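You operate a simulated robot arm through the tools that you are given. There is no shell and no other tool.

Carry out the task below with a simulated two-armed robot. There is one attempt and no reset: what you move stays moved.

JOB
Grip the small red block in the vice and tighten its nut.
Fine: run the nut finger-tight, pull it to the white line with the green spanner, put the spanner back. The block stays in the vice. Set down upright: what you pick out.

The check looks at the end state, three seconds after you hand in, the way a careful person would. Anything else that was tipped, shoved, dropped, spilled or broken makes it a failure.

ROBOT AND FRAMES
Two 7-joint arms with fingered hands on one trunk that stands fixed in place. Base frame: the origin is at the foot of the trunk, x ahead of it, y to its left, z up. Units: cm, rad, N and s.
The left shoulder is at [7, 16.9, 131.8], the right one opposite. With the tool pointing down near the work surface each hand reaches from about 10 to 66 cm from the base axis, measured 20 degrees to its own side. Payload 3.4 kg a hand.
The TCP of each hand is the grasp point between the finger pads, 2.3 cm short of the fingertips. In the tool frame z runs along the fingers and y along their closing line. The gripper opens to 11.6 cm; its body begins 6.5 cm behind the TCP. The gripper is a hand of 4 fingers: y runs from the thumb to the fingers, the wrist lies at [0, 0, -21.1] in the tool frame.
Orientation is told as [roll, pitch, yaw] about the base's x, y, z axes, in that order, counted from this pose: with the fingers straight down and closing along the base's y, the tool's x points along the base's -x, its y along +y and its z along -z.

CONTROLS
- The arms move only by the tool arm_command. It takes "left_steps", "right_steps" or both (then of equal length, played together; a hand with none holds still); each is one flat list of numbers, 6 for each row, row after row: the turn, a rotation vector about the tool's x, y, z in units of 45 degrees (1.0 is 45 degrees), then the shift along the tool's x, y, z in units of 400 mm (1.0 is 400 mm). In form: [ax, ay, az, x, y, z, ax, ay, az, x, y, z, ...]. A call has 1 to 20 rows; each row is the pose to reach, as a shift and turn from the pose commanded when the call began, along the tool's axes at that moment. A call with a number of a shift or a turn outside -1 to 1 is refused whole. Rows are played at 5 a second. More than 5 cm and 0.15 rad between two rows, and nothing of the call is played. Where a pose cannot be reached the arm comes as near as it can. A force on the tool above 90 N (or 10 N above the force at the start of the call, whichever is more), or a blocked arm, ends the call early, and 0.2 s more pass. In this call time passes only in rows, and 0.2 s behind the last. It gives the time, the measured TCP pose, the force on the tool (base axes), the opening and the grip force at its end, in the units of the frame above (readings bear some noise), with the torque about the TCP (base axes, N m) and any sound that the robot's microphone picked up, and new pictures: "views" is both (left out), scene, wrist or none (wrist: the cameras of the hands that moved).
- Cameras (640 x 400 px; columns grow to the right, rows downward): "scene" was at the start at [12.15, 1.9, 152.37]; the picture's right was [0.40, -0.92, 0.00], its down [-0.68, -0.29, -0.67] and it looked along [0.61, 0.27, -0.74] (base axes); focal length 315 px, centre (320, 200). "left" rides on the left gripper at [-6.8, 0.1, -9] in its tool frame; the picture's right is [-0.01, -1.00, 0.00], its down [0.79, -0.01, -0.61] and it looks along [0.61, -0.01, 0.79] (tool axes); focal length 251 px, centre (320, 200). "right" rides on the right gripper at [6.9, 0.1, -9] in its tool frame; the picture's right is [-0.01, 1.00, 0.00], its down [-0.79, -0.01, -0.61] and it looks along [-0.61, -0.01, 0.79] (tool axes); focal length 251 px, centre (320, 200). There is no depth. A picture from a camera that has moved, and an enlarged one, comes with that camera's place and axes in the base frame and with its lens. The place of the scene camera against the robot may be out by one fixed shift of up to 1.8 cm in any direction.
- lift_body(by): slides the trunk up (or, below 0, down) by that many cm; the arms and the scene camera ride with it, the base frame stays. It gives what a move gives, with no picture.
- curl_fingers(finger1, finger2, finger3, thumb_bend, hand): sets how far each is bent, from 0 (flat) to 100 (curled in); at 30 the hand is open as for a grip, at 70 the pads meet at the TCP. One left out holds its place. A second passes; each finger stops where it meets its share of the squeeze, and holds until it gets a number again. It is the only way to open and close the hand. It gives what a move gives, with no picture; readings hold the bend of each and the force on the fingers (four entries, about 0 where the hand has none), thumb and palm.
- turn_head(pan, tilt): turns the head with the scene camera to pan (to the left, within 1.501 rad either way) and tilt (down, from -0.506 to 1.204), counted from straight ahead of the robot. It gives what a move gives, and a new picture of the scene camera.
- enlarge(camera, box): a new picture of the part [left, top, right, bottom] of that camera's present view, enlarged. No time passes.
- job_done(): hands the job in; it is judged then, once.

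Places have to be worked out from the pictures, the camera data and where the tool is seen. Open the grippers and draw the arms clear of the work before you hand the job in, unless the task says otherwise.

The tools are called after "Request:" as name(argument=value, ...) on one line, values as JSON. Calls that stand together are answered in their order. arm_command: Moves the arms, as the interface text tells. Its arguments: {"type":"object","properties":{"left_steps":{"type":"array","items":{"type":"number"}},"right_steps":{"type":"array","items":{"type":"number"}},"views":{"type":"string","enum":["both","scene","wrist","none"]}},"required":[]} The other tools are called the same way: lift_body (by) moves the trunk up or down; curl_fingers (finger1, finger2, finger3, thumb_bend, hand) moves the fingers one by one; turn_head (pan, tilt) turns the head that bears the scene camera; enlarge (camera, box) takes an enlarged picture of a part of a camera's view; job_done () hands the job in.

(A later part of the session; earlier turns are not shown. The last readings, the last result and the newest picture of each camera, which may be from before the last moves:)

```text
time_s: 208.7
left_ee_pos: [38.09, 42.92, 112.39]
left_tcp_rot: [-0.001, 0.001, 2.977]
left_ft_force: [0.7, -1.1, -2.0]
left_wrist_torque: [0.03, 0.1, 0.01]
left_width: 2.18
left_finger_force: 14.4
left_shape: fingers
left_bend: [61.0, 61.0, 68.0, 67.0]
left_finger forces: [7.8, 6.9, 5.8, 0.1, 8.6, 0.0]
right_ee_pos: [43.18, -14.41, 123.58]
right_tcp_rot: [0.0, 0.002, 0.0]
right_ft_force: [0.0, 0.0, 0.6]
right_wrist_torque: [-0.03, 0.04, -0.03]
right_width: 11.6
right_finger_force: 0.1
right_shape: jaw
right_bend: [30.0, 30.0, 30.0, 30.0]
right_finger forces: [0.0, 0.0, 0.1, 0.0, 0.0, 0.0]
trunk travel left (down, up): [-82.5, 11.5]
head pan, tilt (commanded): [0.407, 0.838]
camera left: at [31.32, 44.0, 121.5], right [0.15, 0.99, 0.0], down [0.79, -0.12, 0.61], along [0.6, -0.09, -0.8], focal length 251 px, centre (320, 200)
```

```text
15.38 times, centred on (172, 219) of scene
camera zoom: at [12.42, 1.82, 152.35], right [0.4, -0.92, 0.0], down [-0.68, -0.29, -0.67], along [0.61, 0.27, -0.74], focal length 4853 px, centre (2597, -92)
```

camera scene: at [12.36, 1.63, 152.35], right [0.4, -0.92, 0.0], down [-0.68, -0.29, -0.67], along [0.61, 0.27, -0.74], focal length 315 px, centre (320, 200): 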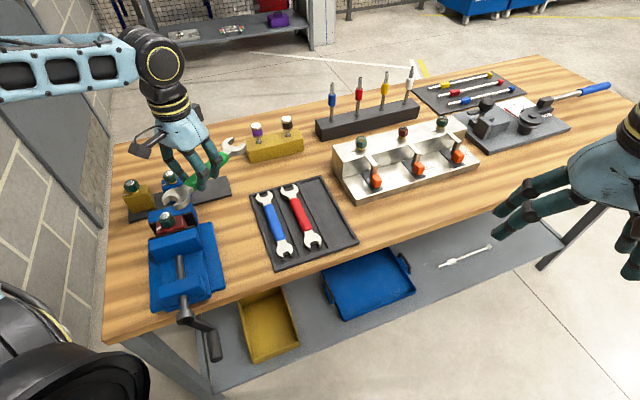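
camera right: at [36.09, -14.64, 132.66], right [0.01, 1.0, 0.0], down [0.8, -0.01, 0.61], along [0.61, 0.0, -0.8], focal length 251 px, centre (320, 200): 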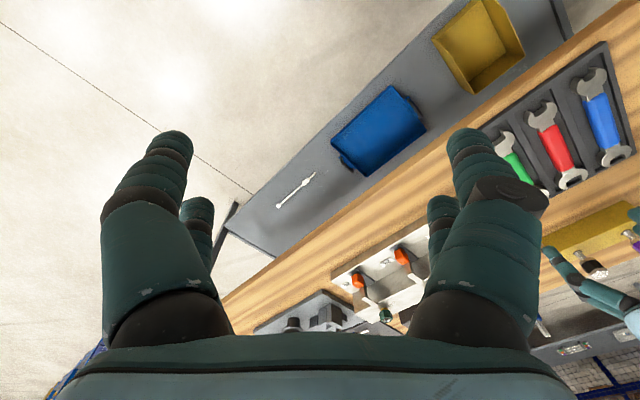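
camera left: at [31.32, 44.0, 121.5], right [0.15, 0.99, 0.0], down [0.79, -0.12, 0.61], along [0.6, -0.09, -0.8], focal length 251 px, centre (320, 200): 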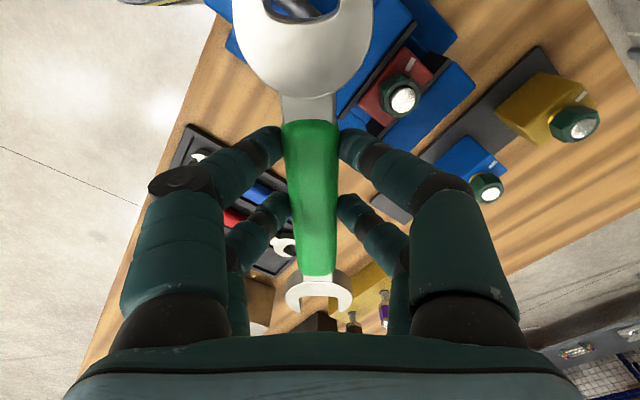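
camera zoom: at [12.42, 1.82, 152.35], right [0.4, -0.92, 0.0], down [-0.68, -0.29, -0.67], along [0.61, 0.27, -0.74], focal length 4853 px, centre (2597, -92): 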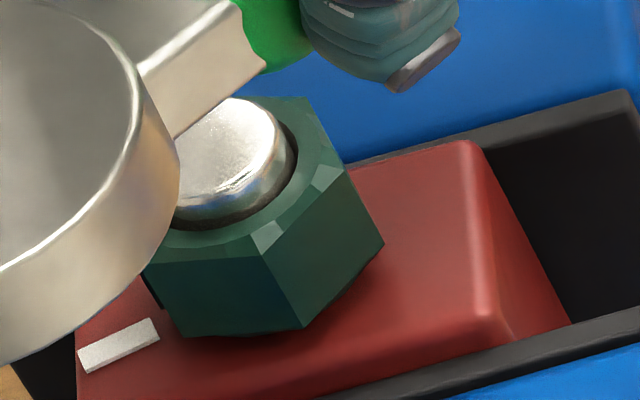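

The mark's flat points at ≈148–151° and the line at ≈150–151°: aligned within about 2°. Now the spanner goes back: I carry it toward its tray slot, turning toward yaw ≈224°.

Request:
arm_command(left_steps=[0, 0, -0.111, 0.068, 0.049, 0, 0, 0, -0.222, 0.137, 0.099, 0, 0, 0, -0.333, 0.205, 0.148, 0.01, 0, 0, -0.444, 0.273, 0.198, 0.03, 0, 0, -0.556, 0.342, 0.247, 0.055, 0, 0, -0.667, 0.41, 0.297, 0.08, 0, 0, -0.778, 0.478, 0.346, 0.105, 0, 0, -0.889, 0.547, 0.396, 0.13, 0, 0, -1.0, 0.615, 0.445, 0.15], views="none")

Request:
arm_command(left_steps=[0, 0, -0.09, 0, 0, 0, 0, 0, -0.182, 0, 0, 0], views="both")

Request:
enlarge(camera="left", box=[200, 0, 440, 320])

```text
time_s: 210.7
left_ee_pos: [55.06, 23.34, 108.06]
left_tcp_rot: [0.004, 0.0, -2.521]
left_ft_force: [0.1, -0.5, -2.5]
left_wrist_torque: [-0.01, 0.04, -0.01]
left_width: 2.16
left_finger_force: 14.5
left_shape: fingers
left_bend: [61.0, 61.0, 68.0, 67.0]
left_finger forces: [7.7, 6.8, 6.1, 0.0, 8.4, 0.0]
left hand out of reach, approached as far as the arm can: row 8, 9
right_ee_pos: [42.88, -14.32, 123.74]
right_tcp_rot: [-0.002, -0.003, 0.002]
right_ft_force: [0.3, -0.1, -0.5]
right_wrist_torque: [-0.02, -0.03, 0.03]
right_width: 11.6
right_finger_force: 0.1
right_shape: jaw
right_bend: [30.0, 30.0, 30.0, 30.0]
right_finger forces: [0.0, 0.0, 0.0, 0.1, 0.0, 0.1]
trunk travel left (down, up): [-82.5, 11.5]
head pan, tilt (commanded): [0.407, 0.838]
```

```text
time_s: 211.3
left_ee_pos: [55.16, 23.33, 108.2]
left_tcp_rot: [0.0, 0.001, -2.378]
left_ft_force: [0.1, -0.7, -2.4]
left_wrist_torque: [-0.04, 0.04, 0.01]
left_width: 2.14
left_finger_force: 14.6
left_shape: fingers
left_bend: [61.0, 61.0, 68.0, 67.0]
left_finger forces: [7.6, 6.8, 6.0, 0.0, 8.4, 0.0]
right_ee_pos: [42.93, -14.3, 123.7]
right_tcp_rot: [0.001, 0.001, 0.001]
right_ft_force: [-0.2, 0.1, 0.4]
right_wrist_torque: [-0.03, 0.02, -0.02]
right_width: 11.61
right_finger_force: 0.1
right_shape: jaw
right_bend: [30.0, 30.0, 30.0, 30.0]
right_finger forces: [0.0, 0.0, 0.0, 0.0, 0.0, 0.1]
trunk travel left (down, up): [-82.5, 11.5]
head pan, tilt (commanded): [0.407, 0.838]
camera scene: at [12.16, 1.92, 152.37], right [0.4, -0.92, 0.0], down [-0.68, -0.3, -0.67], along [0.61, 0.26, -0.74], focal length 315 px, centre (320, 200)
camera left: at [50.23, 18.55, 117.31], right [-0.7, 0.72, 0.0], down [0.57, 0.56, 0.61], along [0.44, 0.42, -0.8], focal length 251 px, centre (320, 200)
```

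scene: 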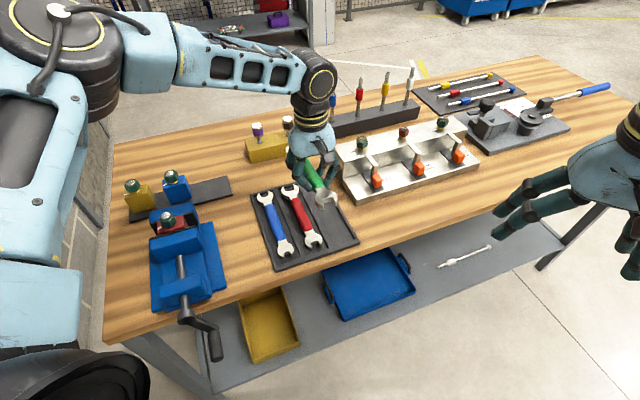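
left: 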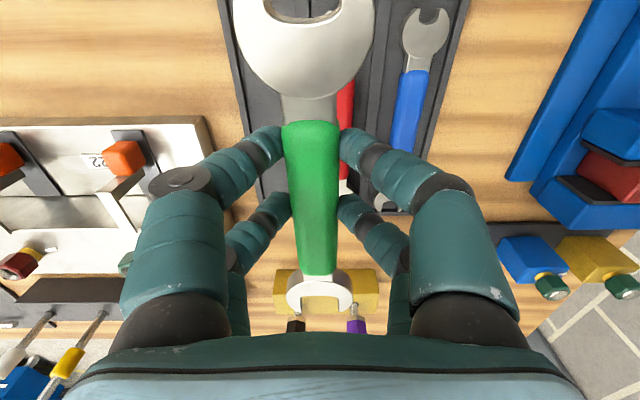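

```text
1.25 times, centred on (320, 160) of left
camera zoom: at [50.23, 18.55, 117.31], right [-0.7, 0.72, 0.0], down [0.57, 0.56, 0.61], along [0.44, 0.42, -0.8], focal length 314 px, centre (320, 250)
```

zoom: 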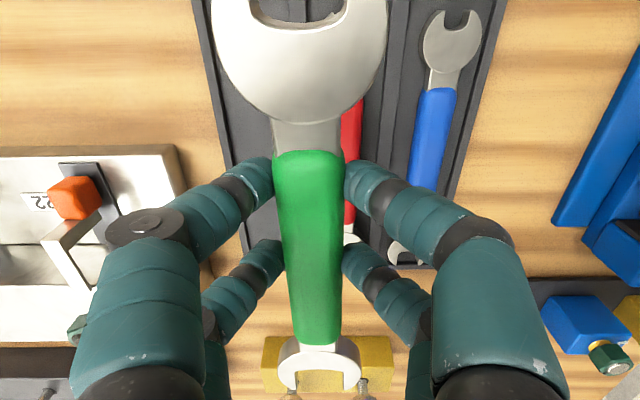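

Yaw is right (223.8°); I'm still 4.7 cm short of the slot. I move the rest of the way above it.

Request:
arm_command(left_steps=[0, 0, 0, 0.0212, 0.055, 0.01, 0, 0, 0, 0.0425, 0.11, 0.03], views="both")

Request:
enlarge(camera="left", box=[200, 0, 440, 320])

```text
time_s: 211.9
left_ee_pos: [55.12, 23.34, 108.1]
left_tcp_rot: [0.003, -0.001, -2.381]
left_ft_force: [-0.2, 0.7, -2.9]
left_wrist_torque: [-0.01, 0.05, 0.04]
left_width: 2.17
left_finger_force: 15.2
left_shape: fingers
left_bend: [61.0, 61.0, 68.0, 67.0]
left_finger forces: [7.6, 6.7, 6.1, 0.0, 8.4, 0.0]
left hand out of reach, approached as far as the arm can: row 1, 2
right_ee_pos: [43.02, -14.35, 123.8]
right_tcp_rot: [0.001, 0.0, 0.001]
right_ft_force: [-0.1, 0.2, 1.1]
right_wrist_torque: [-0.06, 0.03, -0.03]
right_width: 11.61
right_finger_force: 0.1
right_shape: jaw
right_bend: [30.0, 30.0, 30.0, 30.0]
right_finger forces: [0.0, 0.0, 0.0, 0.1, 0.0, 0.0]
trunk travel left (down, up): [-82.5, 11.5]
head pan, tilt (commanded): [0.407, 0.838]
camera scene: at [12.19, 1.91, 152.37], right [0.4, -0.92, 0.0], down [-0.68, -0.29, -0.67], along [0.61, 0.27, -0.74], focal length 315 px, centre (320, 200)
camera left: at [50.25, 18.55, 117.3], right [-0.7, 0.72, 0.0], down [0.57, 0.55, 0.61], along [0.44, 0.42, -0.8], focal length 251 px, centre (320, 200)
```

scene: 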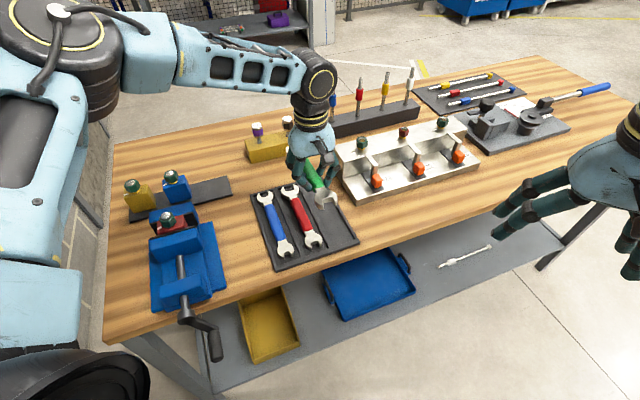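
left: 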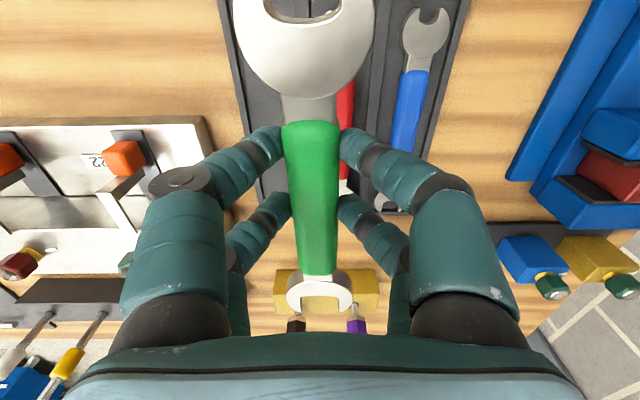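

```text
1.25 times, centred on (320, 160) of left
camera zoom: at [50.25, 18.55, 117.3], right [-0.7, 0.72, 0.0], down [0.57, 0.55, 0.61], along [0.44, 0.42, -0.8], focal length 314 px, centre (320, 250)
```

zoom: 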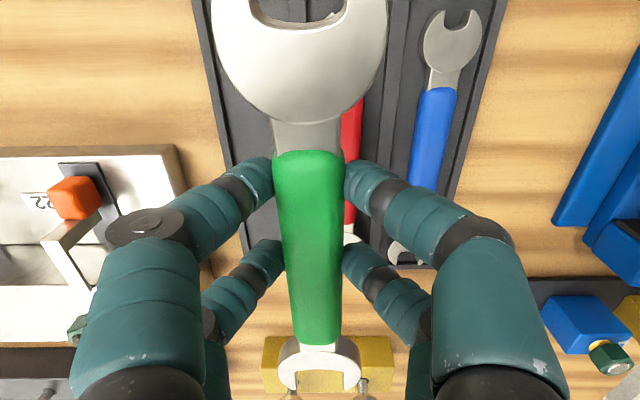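

The arm took an elbow-up posture that limits its reach here. I try lowering to z≈101 first and then moving outward.

Request:
arm_command(left_steps=[0, 0, 0, 0, 0, 0.06, 0, 0, 0, 0, 0, 0.12, 0, 0, 0, 0, 0, 0.175, 0, 0, 0, 0.0212, 0.055, 0.175, 0, 0, 0, 0.0425, 0.11, 0.175], views="scene")

```text
time_s: 213.1
left_ee_pos: [53.55, 24.42, 103.99]
left_tcp_rot: [0.001, 0.001, -2.381]
left_ft_force: [-0.7, -0.8, -1.8]
left_wrist_torque: [-0.06, 0.06, 0.02]
left_width: 2.18
left_finger_force: 14.0
left_shape: fingers
left_bend: [61.0, 61.0, 68.0, 67.0]
left_finger forces: [7.7, 6.9, 6.0, 0.1, 8.4, 0.1]
left hand out of reach, approached as far as the arm can: row 1, 2, 3, 4, 5
right_ee_pos: [43.05, -14.39, 123.74]
right_tcp_rot: [-0.002, 0.0, 0.002]
right_ft_force: [-0.3, -0.6, -0.3]
right_wrist_torque: [-0.04, 0.02, -0.01]
right_width: 11.62
right_finger_force: 0.0
right_shape: jaw
right_bend: [30.0, 30.0, 30.0, 30.0]
right_finger forces: [0.0, 0.1, 0.0, 0.0, 0.0, 0.0]
trunk travel left (down, up): [-82.5, 11.5]
head pan, tilt (commanded): [0.407, 0.838]
camera scene: at [12.21, 1.88, 152.37], right [0.4, -0.92, 0.0], down [-0.68, -0.29, -0.67], along [0.61, 0.27, -0.74], focal length 315 px, centre (320, 200)
```

scene: 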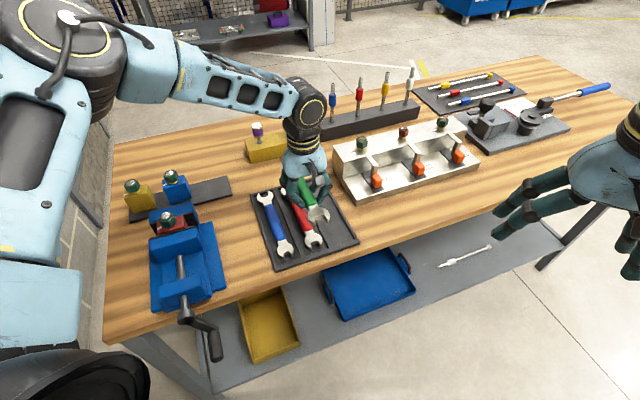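

Still blocked by posture. I'll go back over toward the vice (yaw ≈179°) and then repeat the route that worked before (from the left side to the tray).

Request:
arm_command(left_steps=[0, 0, 0.125, 0.005, -0.075, -0.06, 0, 0, 0.25, 0.01, -0.15, -0.1, 0, 0, 0.375, 0.015, -0.225, -0.14, 0, 0, 0.5, 0.02, -0.3, -0.17, 0, 0, 0.625, 0.024, -0.376, -0.19, 0, 0, 0.75, 0.029, -0.451, -0.2, 0, 0, 0.875, 0.034, -0.526, -0.21, 0, 0, 1.0, 0.039, -0.601, -0.21], views="scene")

```text
time_s: 214.9
left_ee_pos: [37.9, 42.92, 112.18]
left_tcp_rot: [0.003, 0.002, 3.115]
left_ft_force: [-0.6, 0.2, -2.7]
left_wrist_torque: [0.0, 0.06, 0.0]
left_width: 2.15
left_finger_force: 14.4
left_shape: fingers
left_bend: [61.0, 62.0, 68.0, 67.0]
left_finger forces: [7.5, 6.5, 6.1, 0.1, 8.1, 0.0]
right_ee_pos: [42.88, -14.08, 123.75]
right_tcp_rot: [-0.002, 0.0, 0.002]
right_ft_force: [0.1, -0.4, 0.3]
right_wrist_torque: [-0.02, 0.02, 0.02]
right_width: 11.61
right_finger_force: 0.0
right_shape: jaw
right_bend: [30.0, 30.0, 30.0, 30.0]
right_finger forces: [0.0, 0.0, 0.1, 0.0, 0.0, 0.0]
trunk travel left (down, up): [-82.5, 11.5]
head pan, tilt (commanded): [0.407, 0.838]
camera scene: at [12.09, 2.15, 152.38], right [0.4, -0.92, 0.0], down [-0.68, -0.3, -0.67], along [0.61, 0.26, -0.74], focal length 315 px, centre (320, 200)
```

scene: 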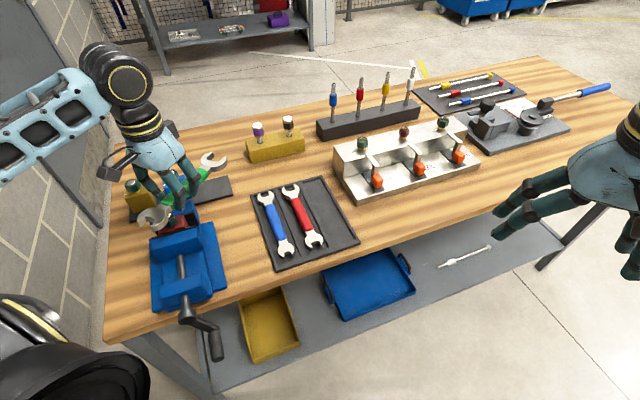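

Good posture again. I move left to about (25, 44, 110) while turning to yaw ≈208°, as in the earlier successful route.

Request:
arm_command(left_steps=[0, 0, -0.11, -0.054, -0.003, 0, 0, 0, -0.22, -0.108, -0.005, 0.01, 0, 0, -0.33, -0.163, -0.008, 0.02, 0, 0, -0.44, -0.217, -0.011, 0.03, 0, 0, -0.55, -0.271, -0.014, 0.04, 0, 0, -0.656, -0.3255, -0.0165, 0.05], views="scene")

```text
time_s: 216.3
left_ee_pos: [24.61, 43.89, 110.04]
left_tcp_rot: [0.001, 0.002, -2.649]
left_ft_force: [-0.5, -0.1, -2.7]
left_wrist_torque: [-0.02, 0.04, 0.02]
left_width: 2.15
left_finger_force: 14.2
left_shape: fingers
left_bend: [61.0, 62.0, 68.0, 67.0]
left_finger forces: [7.5, 6.8, 6.2, 0.0, 8.1, 0.1]
right_ee_pos: [42.81, -14.51, 123.73]
right_tcp_rot: [-0.001, -0.003, 0.0]
right_ft_force: [-0.4, 0.4, 0.5]
right_wrist_torque: [0.02, -0.02, -0.04]
right_width: 11.62
right_finger_force: 0.0
right_shape: jaw
right_bend: [30.0, 30.0, 30.0, 30.0]
right_finger forces: [0.1, 0.0, 0.0, 0.0, 0.1, 0.0]
trunk travel left (down, up): [-82.5, 11.5]
head pan, tilt (commanded): [0.407, 0.838]
camera scene: at [12.04, 1.88, 152.39], right [0.4, -0.92, 0.0], down [-0.68, -0.29, -0.67], along [0.61, 0.27, -0.74], focal length 315 px, centre (320, 200)
```

scene: 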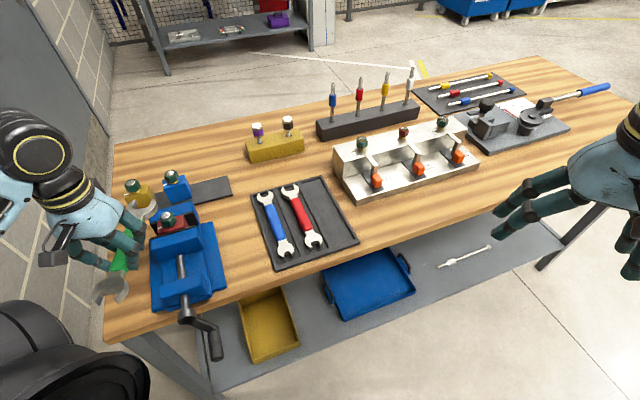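

Now the long move to above the tray slot with yaw 223.8°, like before.

Request:
arm_command(left_steps=[0, 0, -0.029, 0.0417, 0.0757, 0, 0, 0, -0.058, 0.0833, 0.1515, 0, 0, 0, -0.087, 0.125, 0.2272, 0, 0, 0, -0.116, 0.1667, 0.303, 0, 0, 0, -0.145, 0.2083, 0.3787, 0, 0, 0, -0.173, 0.25, 0.4545, 0.005, 0, 0, -0.202, 0.2917, 0.5302, 0.01, 0, 0, -0.231, 0.3333, 0.606, 0.02, 0, 0, -0.26, 0.375, 0.6817, 0.03, 0, 0, -0.289, 0.4167, 0.7575, 0.04, 0, 0, -0.318, 0.4583, 0.8332, 0.05, 0, 0, -0.347, 0.5, 0.909, 0.05], views="both")

Request:
enlarge(camera="left", box=[200, 0, 440, 320])

```text
time_s: 218.9
left_ee_pos: [59.88, 21.22, 108.07]
left_tcp_rot: [0.001, 0.0, -2.379]
left_ft_force: [-0.6, -0.2, -2.0]
left_wrist_torque: [-0.04, 0.02, -0.02]
left_width: 2.16
left_finger_force: 15.1
left_shape: fingers
left_bend: [61.0, 62.0, 67.0, 67.0]
left_finger forces: [7.7, 7.4, 6.6, 0.0, 8.5, 0.0]
right_ee_pos: [43.01, -14.46, 123.55]
right_tcp_rot: [0.001, 0.002, 0.0]
right_ft_force: [0.1, -0.1, -0.9]
right_wrist_torque: [0.03, -0.01, -0.02]
right_width: 11.6
right_finger_force: 0.1
right_shape: jaw
right_bend: [30.0, 30.0, 30.0, 30.0]
right_finger forces: [0.1, 0.1, 0.1, 0.1, 0.0, 0.0]
trunk travel left (down, up): [-82.5, 11.5]
head pan, tilt (commanded): [0.407, 0.838]
camera scene: at [12.34, 1.7, 152.36], right [0.4, -0.92, 0.0], down [-0.68, -0.29, -0.67], along [0.61, 0.27, -0.74], focal length 315 px, centre (320, 200)
camera left: at [54.97, 16.45, 117.27], right [-0.7, 0.72, 0.0], down [0.57, 0.56, 0.61], along [0.43, 0.42, -0.79], focal length 251 px, centre (320, 200)
```

scene: 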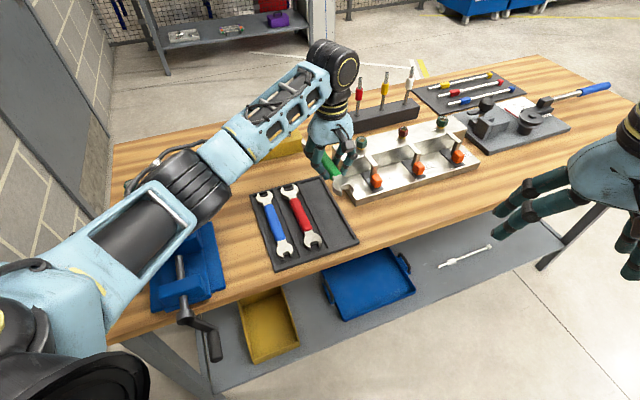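
left: 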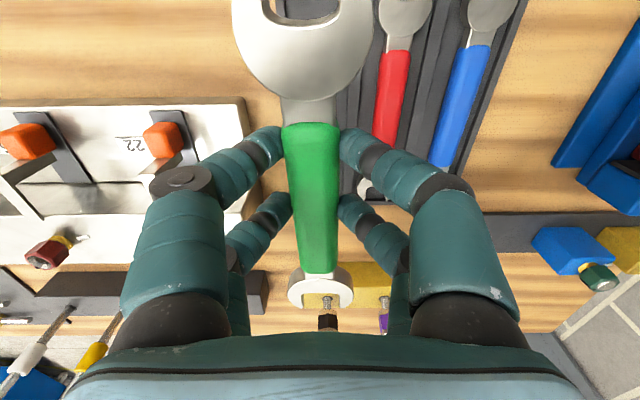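

```text
1.25 times, centred on (320, 160) of left
camera zoom: at [54.97, 16.45, 117.27], right [-0.7, 0.72, 0.0], down [0.57, 0.56, 0.61], along [0.43, 0.42, -0.79], focal length 314 px, centre (320, 250)
```

zoom: 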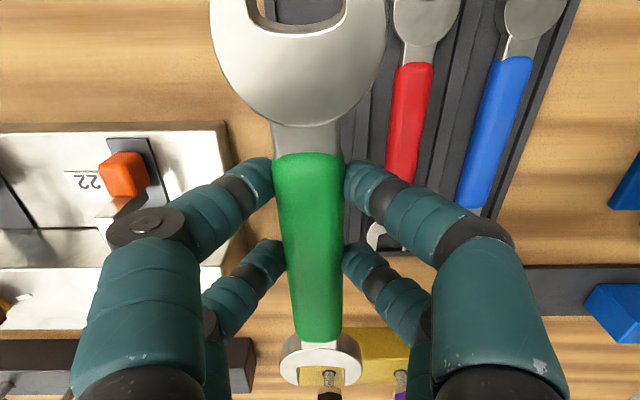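

In position above the slot. I lower to z≈99 to check alignment with the empty compartment.

Request:
arm_command(left_steps=[0, 0, 0, -0.003, -0.005, 0.08, 0, 0, 0, -0.006, -0.0098, 0.16, 0, 0, 0, -0.006, -0.0098, 0.2268], views="both")

Request:
enlarge(camera="left", box=[200, 0, 440, 320])

Request:
enlarge(camera="scene", box=[240, 150, 380, 260])

```text
time_s: 219.7
left_ee_pos: [59.33, 21.38, 99.03]
left_tcp_rot: [0.002, -0.001, -2.379]
left_ft_force: [0.0, -0.7, -1.6]
left_wrist_torque: [0.0, 0.05, -0.03]
left_width: 2.13
left_finger_force: 15.0
left_shape: fingers
left_bend: [61.0, 62.0, 67.0, 67.0]
left_finger forces: [7.8, 7.4, 6.5, 0.1, 8.5, 0.1]
right_ee_pos: [42.91, -14.25, 123.67]
right_tcp_rot: [-0.001, 0.0, 0.0]
right_ft_force: [0.1, -0.1, -0.2]
right_wrist_torque: [0.02, -0.02, -0.01]
right_width: 11.6
right_finger_force: 0.0
right_shape: jaw
right_bend: [30.0, 30.0, 30.0, 30.0]
right_finger forces: [0.0, 0.1, 0.0, 0.0, 0.0, 0.0]
trunk travel left (down, up): [-82.5, 11.5]
head pan, tilt (commanded): [0.407, 0.838]
camera scene: at [12.22, 1.9, 152.37], right [0.4, -0.92, 0.0], down [-0.68, -0.29, -0.67], along [0.61, 0.26, -0.74], focal length 315 px, centre (320, 200)
camera left: at [54.58, 16.57, 108.17], right [-0.7, 0.72, 0.0], down [0.57, 0.56, 0.61], along [0.43, 0.42, -0.8], focal length 251 px, centre (320, 200)
```

scene: 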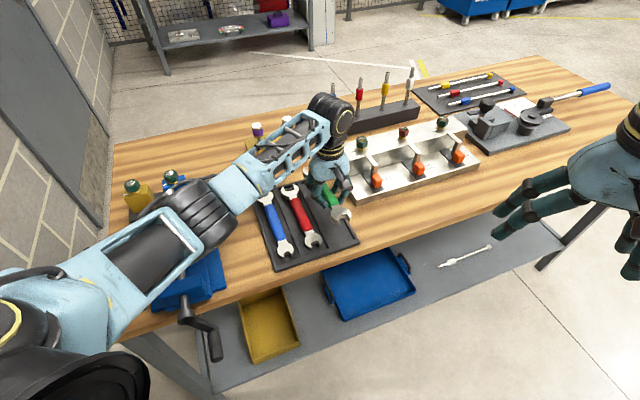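
left: 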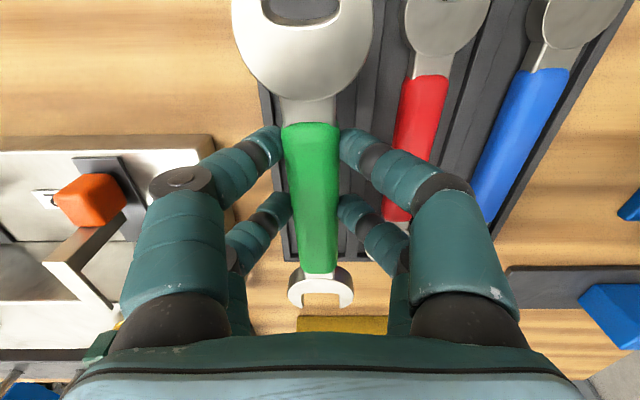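

```text
1.25 times, centred on (320, 160) of left
camera zoom: at [54.58, 16.57, 108.17], right [-0.7, 0.72, 0.0], down [0.57, 0.56, 0.61], along [0.43, 0.42, -0.8], focal length 314 px, centre (320, 250)
```

zoom: 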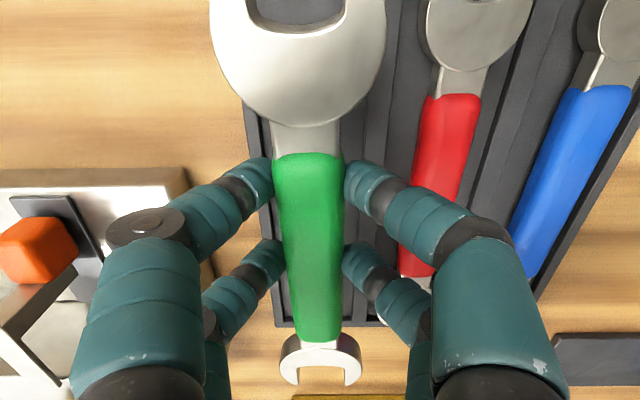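

```text
3.64 times, centred on (310, 205) of scene
camera zoom: at [12.22, 1.9, 152.37], right [0.4, -0.92, 0.0], down [-0.68, -0.29, -0.67], along [0.61, 0.26, -0.74], focal length 1147 px, centre (356, 182)
```

zoom: 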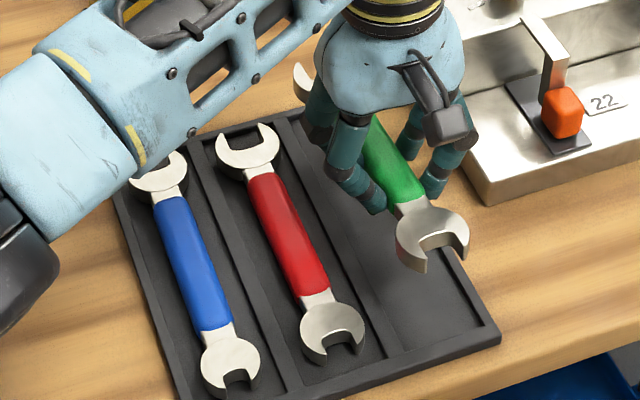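

The spanner is lined up along the slot; numerically it needs ~0.35 cm to the right to be centred. I correct and lower to just above the tray walls.

Request:
arm_command(left_steps=[0, 0, 0, 0, 0.0088, 0.03, 0, 0, 0, 0, 0.0088, 0.07, 0, 0, 0, 0, 0.0088, 0.108], views="wrist")

Request:
enlarge(camera="left", box=[220, 0, 420, 320])

Request:
enlarge(camera="scene", box=[260, 150, 380, 260])

```text
time_s: 220.5
left_ee_pos: [59.7, 21.14, 94.77]
left_tcp_rot: [0.002, 0.001, -2.377]
left_ft_force: [-0.2, 1.1, -2.9]
left_wrist_torque: [-0.03, 0.03, 0.0]
left_width: 2.15
left_finger_force: 15.3
left_shape: fingers
left_bend: [61.0, 62.0, 67.0, 67.0]
left_finger forces: [7.8, 7.3, 6.5, 0.0, 8.6, 0.0]
right_ee_pos: [43.02, -14.38, 123.57]
right_tcp_rot: [-0.001, -0.001, -0.001]
right_ft_force: [-0.3, 0.2, -0.3]
right_wrist_torque: [0.04, 0.01, 0.02]
right_width: 11.61
right_finger_force: 0.1
right_shape: jaw
right_bend: [30.0, 30.0, 30.0, 30.0]
right_finger forces: [0.0, 0.0, 0.0, 0.0, 0.0, 0.0]
trunk travel left (down, up): [-82.5, 11.5]
head pan, tilt (commanded): [0.407, 0.838]
camera left: at [54.87, 16.31, 103.94], right [-0.7, 0.72, 0.0], down [0.57, 0.56, 0.61], along [0.44, 0.42, -0.79], focal length 251 px, centre (320, 200)
```

left: 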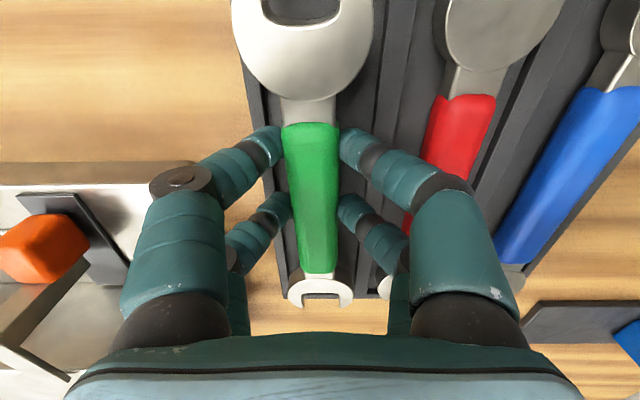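

```text
1.25 times, centred on (320, 160) of left
camera zoom: at [54.87, 16.31, 103.94], right [-0.7, 0.72, 0.0], down [0.57, 0.56, 0.61], along [0.44, 0.42, -0.79], focal length 314 px, centre (320, 250)
```

zoom: 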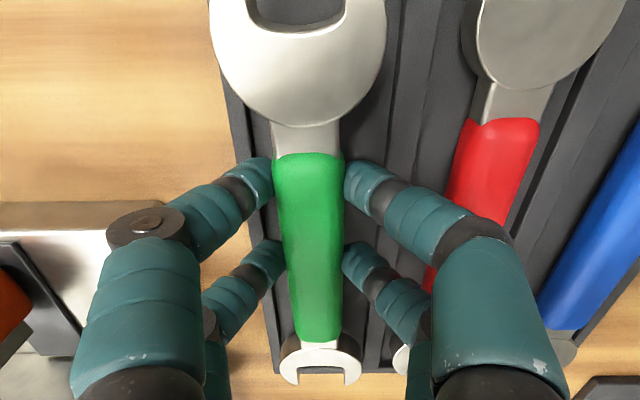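

```text
3.64 times, centred on (320, 205) of scene
camera zoom: at [12.22, 1.9, 152.37], right [0.4, -0.92, 0.0], down [-0.68, -0.29, -0.67], along [0.61, 0.27, -0.74], focal length 1147 px, centre (320, 182)
```

zoom: 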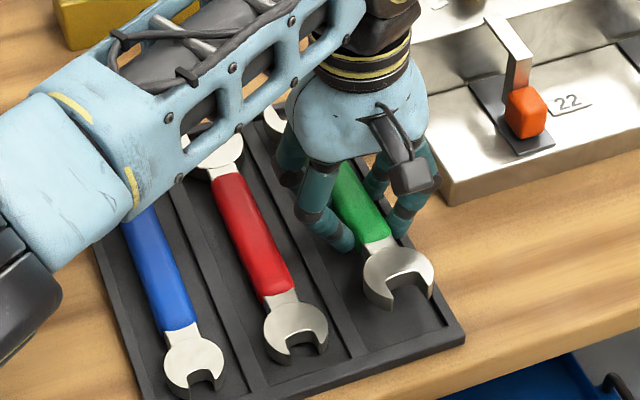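

From the wrist view the near head looks too far toward the outer wall. I zoom at both ends to measure the clearance.

Request:
enlarge(camera="left", box=[220, 0, 420, 125])

Request:
enlarge(camera="left", box=[260, 250, 400, 330])

```text
3.20 times, centred on (320, 62) of left
camera zoom: at [54.87, 16.31, 103.94], right [-0.7, 0.72, 0.0], down [0.57, 0.56, 0.61], along [0.44, 0.42, -0.79], focal length 805 px, centre (320, 640)
```

zoom: 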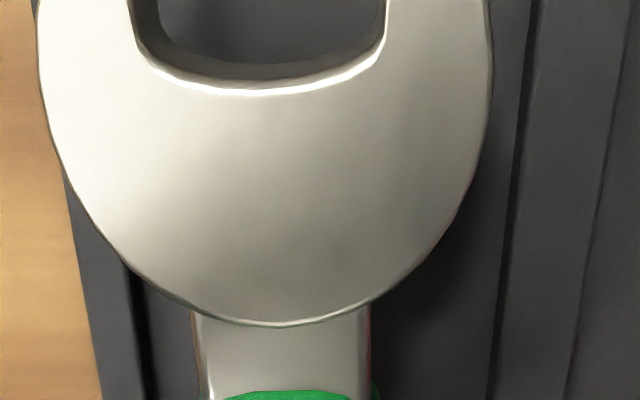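

```text
4.57 times, centred on (330, 290) of left
camera zoom: at [54.87, 16.31, 103.94], right [-0.7, 0.72, 0.0], down [0.57, 0.56, 0.61], along [0.44, 0.42, -0.79], focal length 1149 px, centre (274, -211)
```

zoom: 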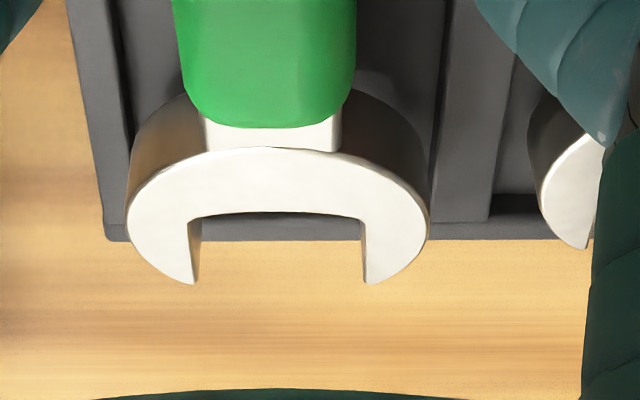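

Near head is 0.42 cm and far head 0.13 cm toward the outer wall. I apply a 1° turn and 0.33 cm shift, then lower into the slot gently.

Request:
arm_command(left_steps=[0, 0, 0.011, 0, -0.004, 0, 0, 0, 0.022, 0, -0.0083, 0, 0, 0, 0.022, 0, -0.0083, 0.01, 0, 0, 0.022, 0, -0.0083, 0.0185], views="wrist")

Request:
enlarge(camera="left", box=[220, 0, 420, 125])

Request:
enlarge(camera="left", box=[260, 250, 400, 330])

```text
time_s: 221.5
left_ee_pos: [59.37, 21.35, 94.01]
left_tcp_rot: [0.0, 0.001, -2.396]
left_ft_force: [-0.2, 0.6, -2.5]
left_wrist_torque: [-0.05, 0.01, -0.03]
left_width: 2.14
left_finger_force: 15.4
left_shape: fingers
left_bend: [61.0, 62.0, 67.0, 67.0]
left_finger forces: [7.7, 7.4, 6.6, 0.0, 8.7, 0.2]
right_ee_pos: [42.96, -14.4, 123.69]
right_tcp_rot: [0.0, 0.0, -0.002]
right_ft_force: [-0.5, 0.3, -0.6]
right_wrist_torque: [-0.02, 0.0, -0.02]
right_width: 11.6
right_finger_force: 0.1
right_shape: jaw
right_bend: [30.0, 30.0, 30.0, 30.0]
right_finger forces: [0.0, 0.1, 0.0, 0.1, 0.1, 0.0]
trunk travel left (down, up): [-82.5, 11.5]
head pan, tilt (commanded): [0.407, 0.838]
camera left: at [54.5, 16.6, 103.15], right [-0.69, 0.73, 0.0], down [0.58, 0.55, 0.61], along [0.44, 0.42, -0.79], focal length 251 px, centre (320, 200)
```

left: 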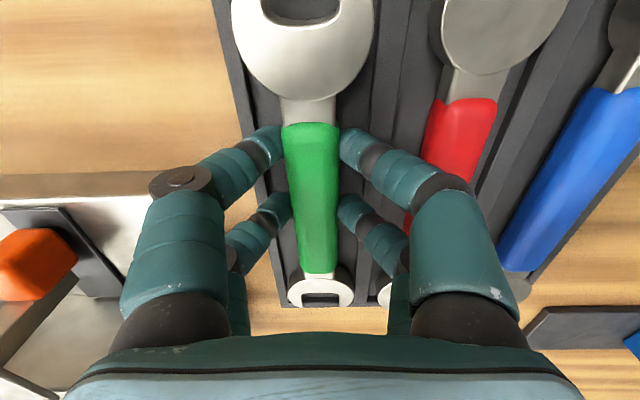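

```text
3.20 times, centred on (320, 62) of left
camera zoom: at [54.5, 16.6, 103.15], right [-0.69, 0.73, 0.0], down [0.58, 0.55, 0.61], along [0.44, 0.42, -0.79], focal length 805 px, centre (320, 640)
```

zoom: 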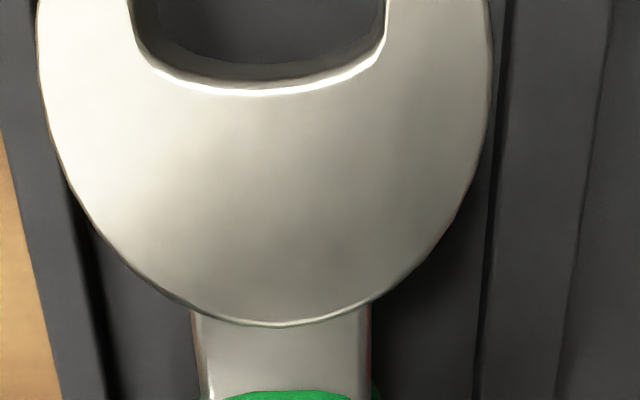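

```text
4.57 times, centred on (330, 290) of left
camera zoom: at [54.5, 16.6, 103.15], right [-0.69, 0.73, 0.0], down [0.58, 0.55, 0.61], along [0.44, 0.42, -0.79], focal length 1149 px, centre (274, -211)
```

zoom: 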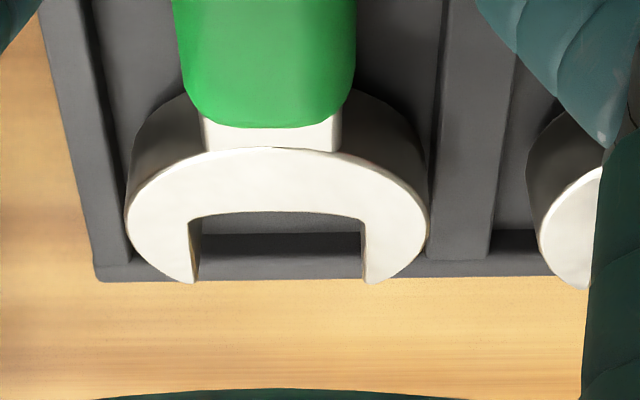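

Both heads are now centred in the compartment (within 0.1 cm). I lower the last few millimetres until it touches the tray floor.

Request:
arm_command(left_steps=[0, 0, 0, 0, 0, 0.004, 0, 0, 0, 0, 0, 0.008], views="none")

Request:
arm_command(left_steps=[0, 0, 0, 0, 0, 0.003, 0, 0, 0, 0, 0, 0.006], views="none")

```text
time_s: 222.1
left_ee_pos: [59.35, 21.23, 93.75]
left_tcp_rot: [0.003, -0.001, -2.394]
left_ft_force: [0.3, -0.3, -0.5]
left_wrist_torque: [0.07, -0.12, -0.01]
left_width: 2.15
left_finger_force: 15.9
left_shape: fingers
left_bend: [61.0, 62.0, 67.0, 66.0]
left_finger forces: [7.3, 8.0, 7.0, 0.0, 8.0, 0.0]
right_ee_pos: [42.91, -14.41, 123.73]
right_tcp_rot: [-0.001, -0.001, 0.001]
right_ft_force: [-0.4, -0.6, -0.4]
right_wrist_torque: [0.0, -0.01, -0.03]
right_width: 11.6
right_finger_force: 0.1
right_shape: jaw
right_bend: [30.0, 30.0, 30.0, 30.0]
right_finger forces: [0.0, 0.0, 0.1, 0.0, 0.1, 0.0]
trunk travel left (down, up): [-82.5, 11.5]
head pan, tilt (commanded): [0.407, 0.838]
```

```text
time_s: 222.7
left_ee_pos: [59.23, 21.24, 93.53]
left_tcp_rot: [0.002, 0.0, -2.396]
left_ft_force: [0.6, -0.5, 1.3]
left_wrist_torque: [0.12, -0.22, -0.01]
left_width: 2.17
left_finger_force: 15.9
left_shape: fingers
left_bend: [61.0, 63.0, 68.0, 66.0]
left_finger forces: [7.0, 8.8, 7.7, 0.1, 7.8, 0.1]
right_ee_pos: [42.92, -14.35, 123.68]
right_tcp_rot: [0.001, 0.001, -0.001]
right_ft_force: [-0.9, -0.3, 0.2]
right_wrist_torque: [0.01, 0.03, -0.01]
right_width: 11.59
right_finger_force: 0.0
right_shape: jaw
right_bend: [30.0, 30.0, 30.0, 30.0]
right_finger forces: [0.1, 0.1, 0.1, 0.0, 0.0, 0.0]
trunk travel left (down, up): [-82.5, 11.5]
head pan, tilt (commanded): [0.407, 0.838]
```

The far head touches first (slight droop). I lower a little more until the spanner lies flat.

Request:
arm_command(left_steps=[0, 0, 0, 0, 0, 0.003, 0, 0, 0, 0, 0, 0.006], views="none")

Request:
arm_command(left_steps=[0, 0, 0, 0, 0, 0.003, 0, 0, 0, 0, 0, 0.006], views="wrist")

Request:
enlarge(camera="scene", box=[260, 150, 380, 260])

```text
time_s: 223.3
left_ee_pos: [59.25, 21.24, 93.37]
left_tcp_rot: [0.003, 0.002, -2.394]
left_ft_force: [3.1, 1.0, 8.3]
left_wrist_torque: [0.12, -0.31, 0.0]
left_width: 2.17
left_finger_force: 16.5
left_shape: fingers
left_bend: [61.0, 63.0, 69.0, 66.0]
left_finger forces: [7.4, 9.5, 8.1, 0.0, 7.6, 0.0]
right_ee_pos: [42.81, -14.48, 123.82]
right_tcp_rot: [0.001, -0.002, 0.001]
right_ft_force: [-0.5, -0.4, -0.6]
right_wrist_torque: [0.01, 0.02, 0.03]
right_width: 11.6
right_finger_force: 0.1
right_shape: jaw
right_bend: [30.0, 30.0, 30.0, 30.0]
right_finger forces: [0.0, 0.1, 0.1, 0.0, 0.0, 0.0]
trunk travel left (down, up): [-82.5, 11.5]
head pan, tilt (commanded): [0.407, 0.838]
```

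```text
time_s: 223.9
left_ee_pos: [59.29, 21.24, 93.26]
left_tcp_rot: [0.007, 0.005, -2.394]
left_ft_force: [7.8, 4.5, 25.4]
left_wrist_torque: [-0.01, -0.45, 0.09]
left_width: 2.11
left_finger_force: 20.4
left_shape: fingers
left_bend: [62.0, 64.0, 70.0, 66.0]
left_finger forces: [13.8, 10.4, 8.9, 0.1, 8.6, 0.0]
right_ee_pos: [42.71, -14.37, 123.81]
right_tcp_rot: [0.0, -0.001, 0.0]
right_ft_force: [-0.3, -0.5, -0.3]
right_wrist_torque: [0.01, -0.02, -0.02]
right_width: 11.58
right_finger_force: 0.1
right_shape: jaw
right_bend: [30.0, 30.0, 30.0, 30.0]
right_finger forces: [0.1, 0.1, 0.1, 0.0, 0.0, 0.0]
trunk travel left (down, up): [-82.5, 11.5]
head pan, tilt (commanded): [0.407, 0.838]
camera left: at [54.24, 16.55, 102.39], right [-0.69, 0.73, 0.0], down [0.57, 0.55, 0.61], along [0.45, 0.42, -0.79], focal length 251 px, centre (320, 200)
```

left: 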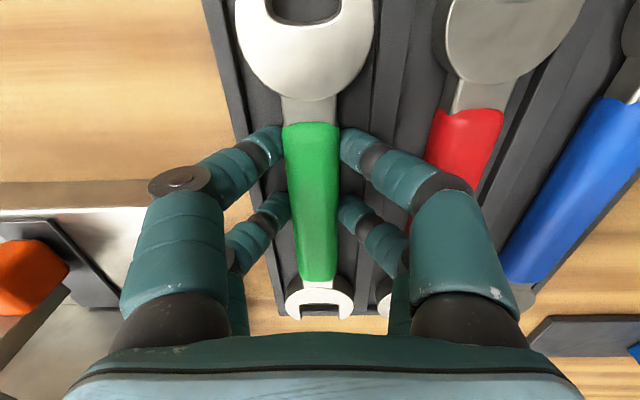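

```text
3.64 times, centred on (320, 205) of scene
camera zoom: at [11.85, 1.82, 152.43], right [0.4, -0.92, 0.0], down [-0.68, -0.29, -0.67], along [0.62, 0.27, -0.74], focal length 1147 px, centre (320, 182)
```

zoom: 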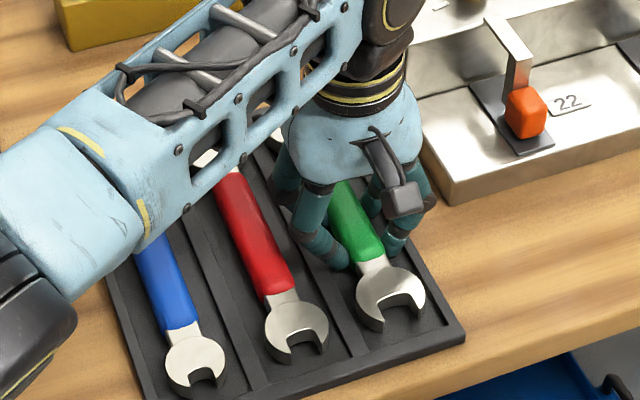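

The spanner lies on the tray floor. I unload the hand slightly, then open only a little (walls are close) before rising.

Request:
arm_command(left_steps=[0, 0, 0, 0, 0, -0.003, 0, 0, 0, 0, 0, -0.0065], views="none")

Request:
curl_fingers(hand="left", finger1=59, finger2=60, finger3=64, thumb_bend=63)

```text
time_s: 224.5
left_ee_pos: [59.25, 21.22, 93.28]
left_tcp_rot: [0.001, -0.001, -2.394]
left_ft_force: [6.5, 3.6, 17.1]
left_wrist_torque: [0.2, -0.42, 0.0]
left_width: 2.13
left_finger_force: 18.0
left_shape: fingers
left_bend: [62.0, 64.0, 70.0, 67.0]
left_finger forces: [9.5, 10.3, 8.4, 0.0, 8.1, 0.0]
right_ee_pos: [42.82, -14.45, 123.73]
right_tcp_rot: [0.0, -0.002, 0.0]
right_ft_force: [1.3, -0.5, 0.1]
right_wrist_torque: [-0.02, 0.04, -0.02]
right_width: 11.61
right_finger_force: 0.0
right_shape: jaw
right_bend: [30.0, 30.0, 30.0, 30.0]
right_finger forces: [0.0, 0.0, 0.0, 0.1, 0.0, 0.0]
trunk travel left (down, up): [-82.5, 11.5]
head pan, tilt (commanded): [0.407, 0.838]
```

```text
time_s: 225.5
left_ee_pos: [59.21, 21.18, 93.32]
left_tcp_rot: [0.002, 0.0, -2.395]
left_ft_force: [2.0, 1.0, 9.8]
left_wrist_torque: [-0.15, -0.14, 0.06]
left_width: 2.41
left_finger_force: 7.6
left_shape: fingers
left_bend: [61.0, 61.0, 64.0, 64.0]
left_finger forces: [7.2, 4.8, 1.3, 0.0, 2.7, 0.0]
right_ee_pos: [42.78, -14.42, 123.83]
right_tcp_rot: [0.0, -0.002, 0.0]
right_ft_force: [-0.2, -0.1, -1.0]
right_wrist_torque: [0.0, 0.0, -0.03]
right_width: 11.59
right_finger_force: 0.0
right_shape: jaw
right_bend: [30.0, 30.0, 30.0, 30.0]
right_finger forces: [0.1, 0.0, 0.0, 0.0, 0.0, 0.1]
trunk travel left (down, up): [-82.5, 11.5]
head pan, tilt (commanded): [0.407, 0.838]
```

Fingertips are touching the tray floor/wall; I raise slowly 0.8 cm now that the grip is loose, and look.

Request:
arm_command(left_steps=[0, 0, 0, 0, 0, -0.006, 0, 0, 0, 0, 0, -0.012, 0, 0, 0, 0, 0, -0.018], views="wrist")

Request:
enlarge(camera="left", box=[200, 40, 440, 330])

```text
time_s: 226.3
left_ee_pos: [59.27, 21.3, 93.9]
left_tcp_rot: [-0.001, 0.0, -2.395]
left_ft_force: [0.1, 0.1, -0.4]
left_wrist_torque: [0.02, 0.03, 0.01]
left_width: 2.68
left_finger_force: 0.0
left_shape: fingers
left_bend: [58.0, 59.0, 63.0, 63.0]
left_finger forces: [0.2, 0.4, 0.7, 0.0, 0.1, 0.0]
right_ee_pos: [42.88, -14.37, 123.65]
right_tcp_rot: [0.001, 0.001, 0.0]
right_ft_force: [-0.2, -1.2, -0.7]
right_wrist_torque: [-0.04, 0.04, 0.0]
right_width: 11.61
right_finger_force: 0.0
right_shape: jaw
right_bend: [30.0, 30.0, 30.0, 30.0]
right_finger forces: [0.0, 0.0, 0.0, 0.1, 0.0, 0.0]
trunk travel left (down, up): [-82.5, 11.5]
head pan, tilt (commanded): [0.407, 0.838]
camera left: at [54.36, 16.57, 103.09], right [-0.69, 0.73, 0.0], down [0.58, 0.55, 0.61], along [0.44, 0.42, -0.8], focal length 251 px, centre (320, 200)
```

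left: 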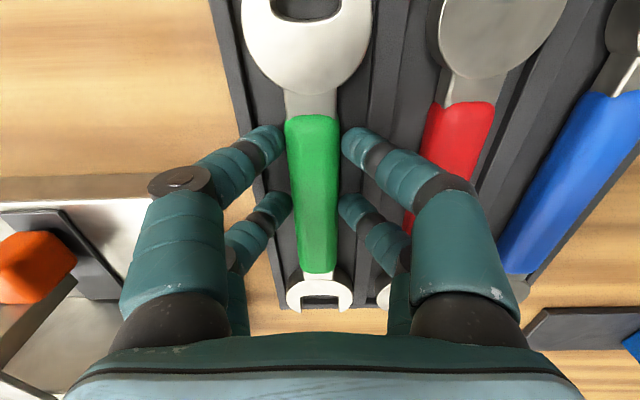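

```text
1.38 times, centred on (320, 185) of left
camera zoom: at [54.36, 16.57, 103.09], right [-0.69, 0.73, 0.0], down [0.58, 0.55, 0.61], along [0.44, 0.42, -0.8], focal length 347 px, centre (320, 221)
```

zoom: 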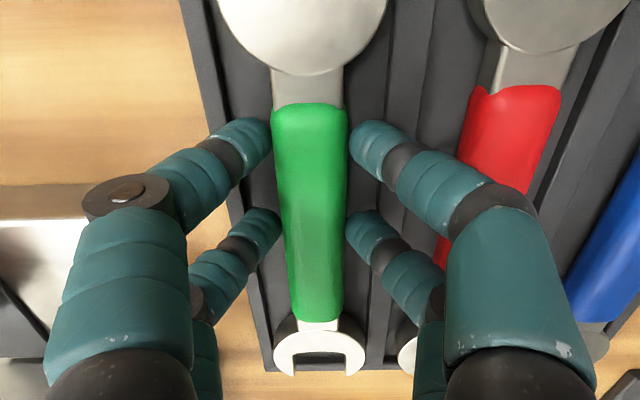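

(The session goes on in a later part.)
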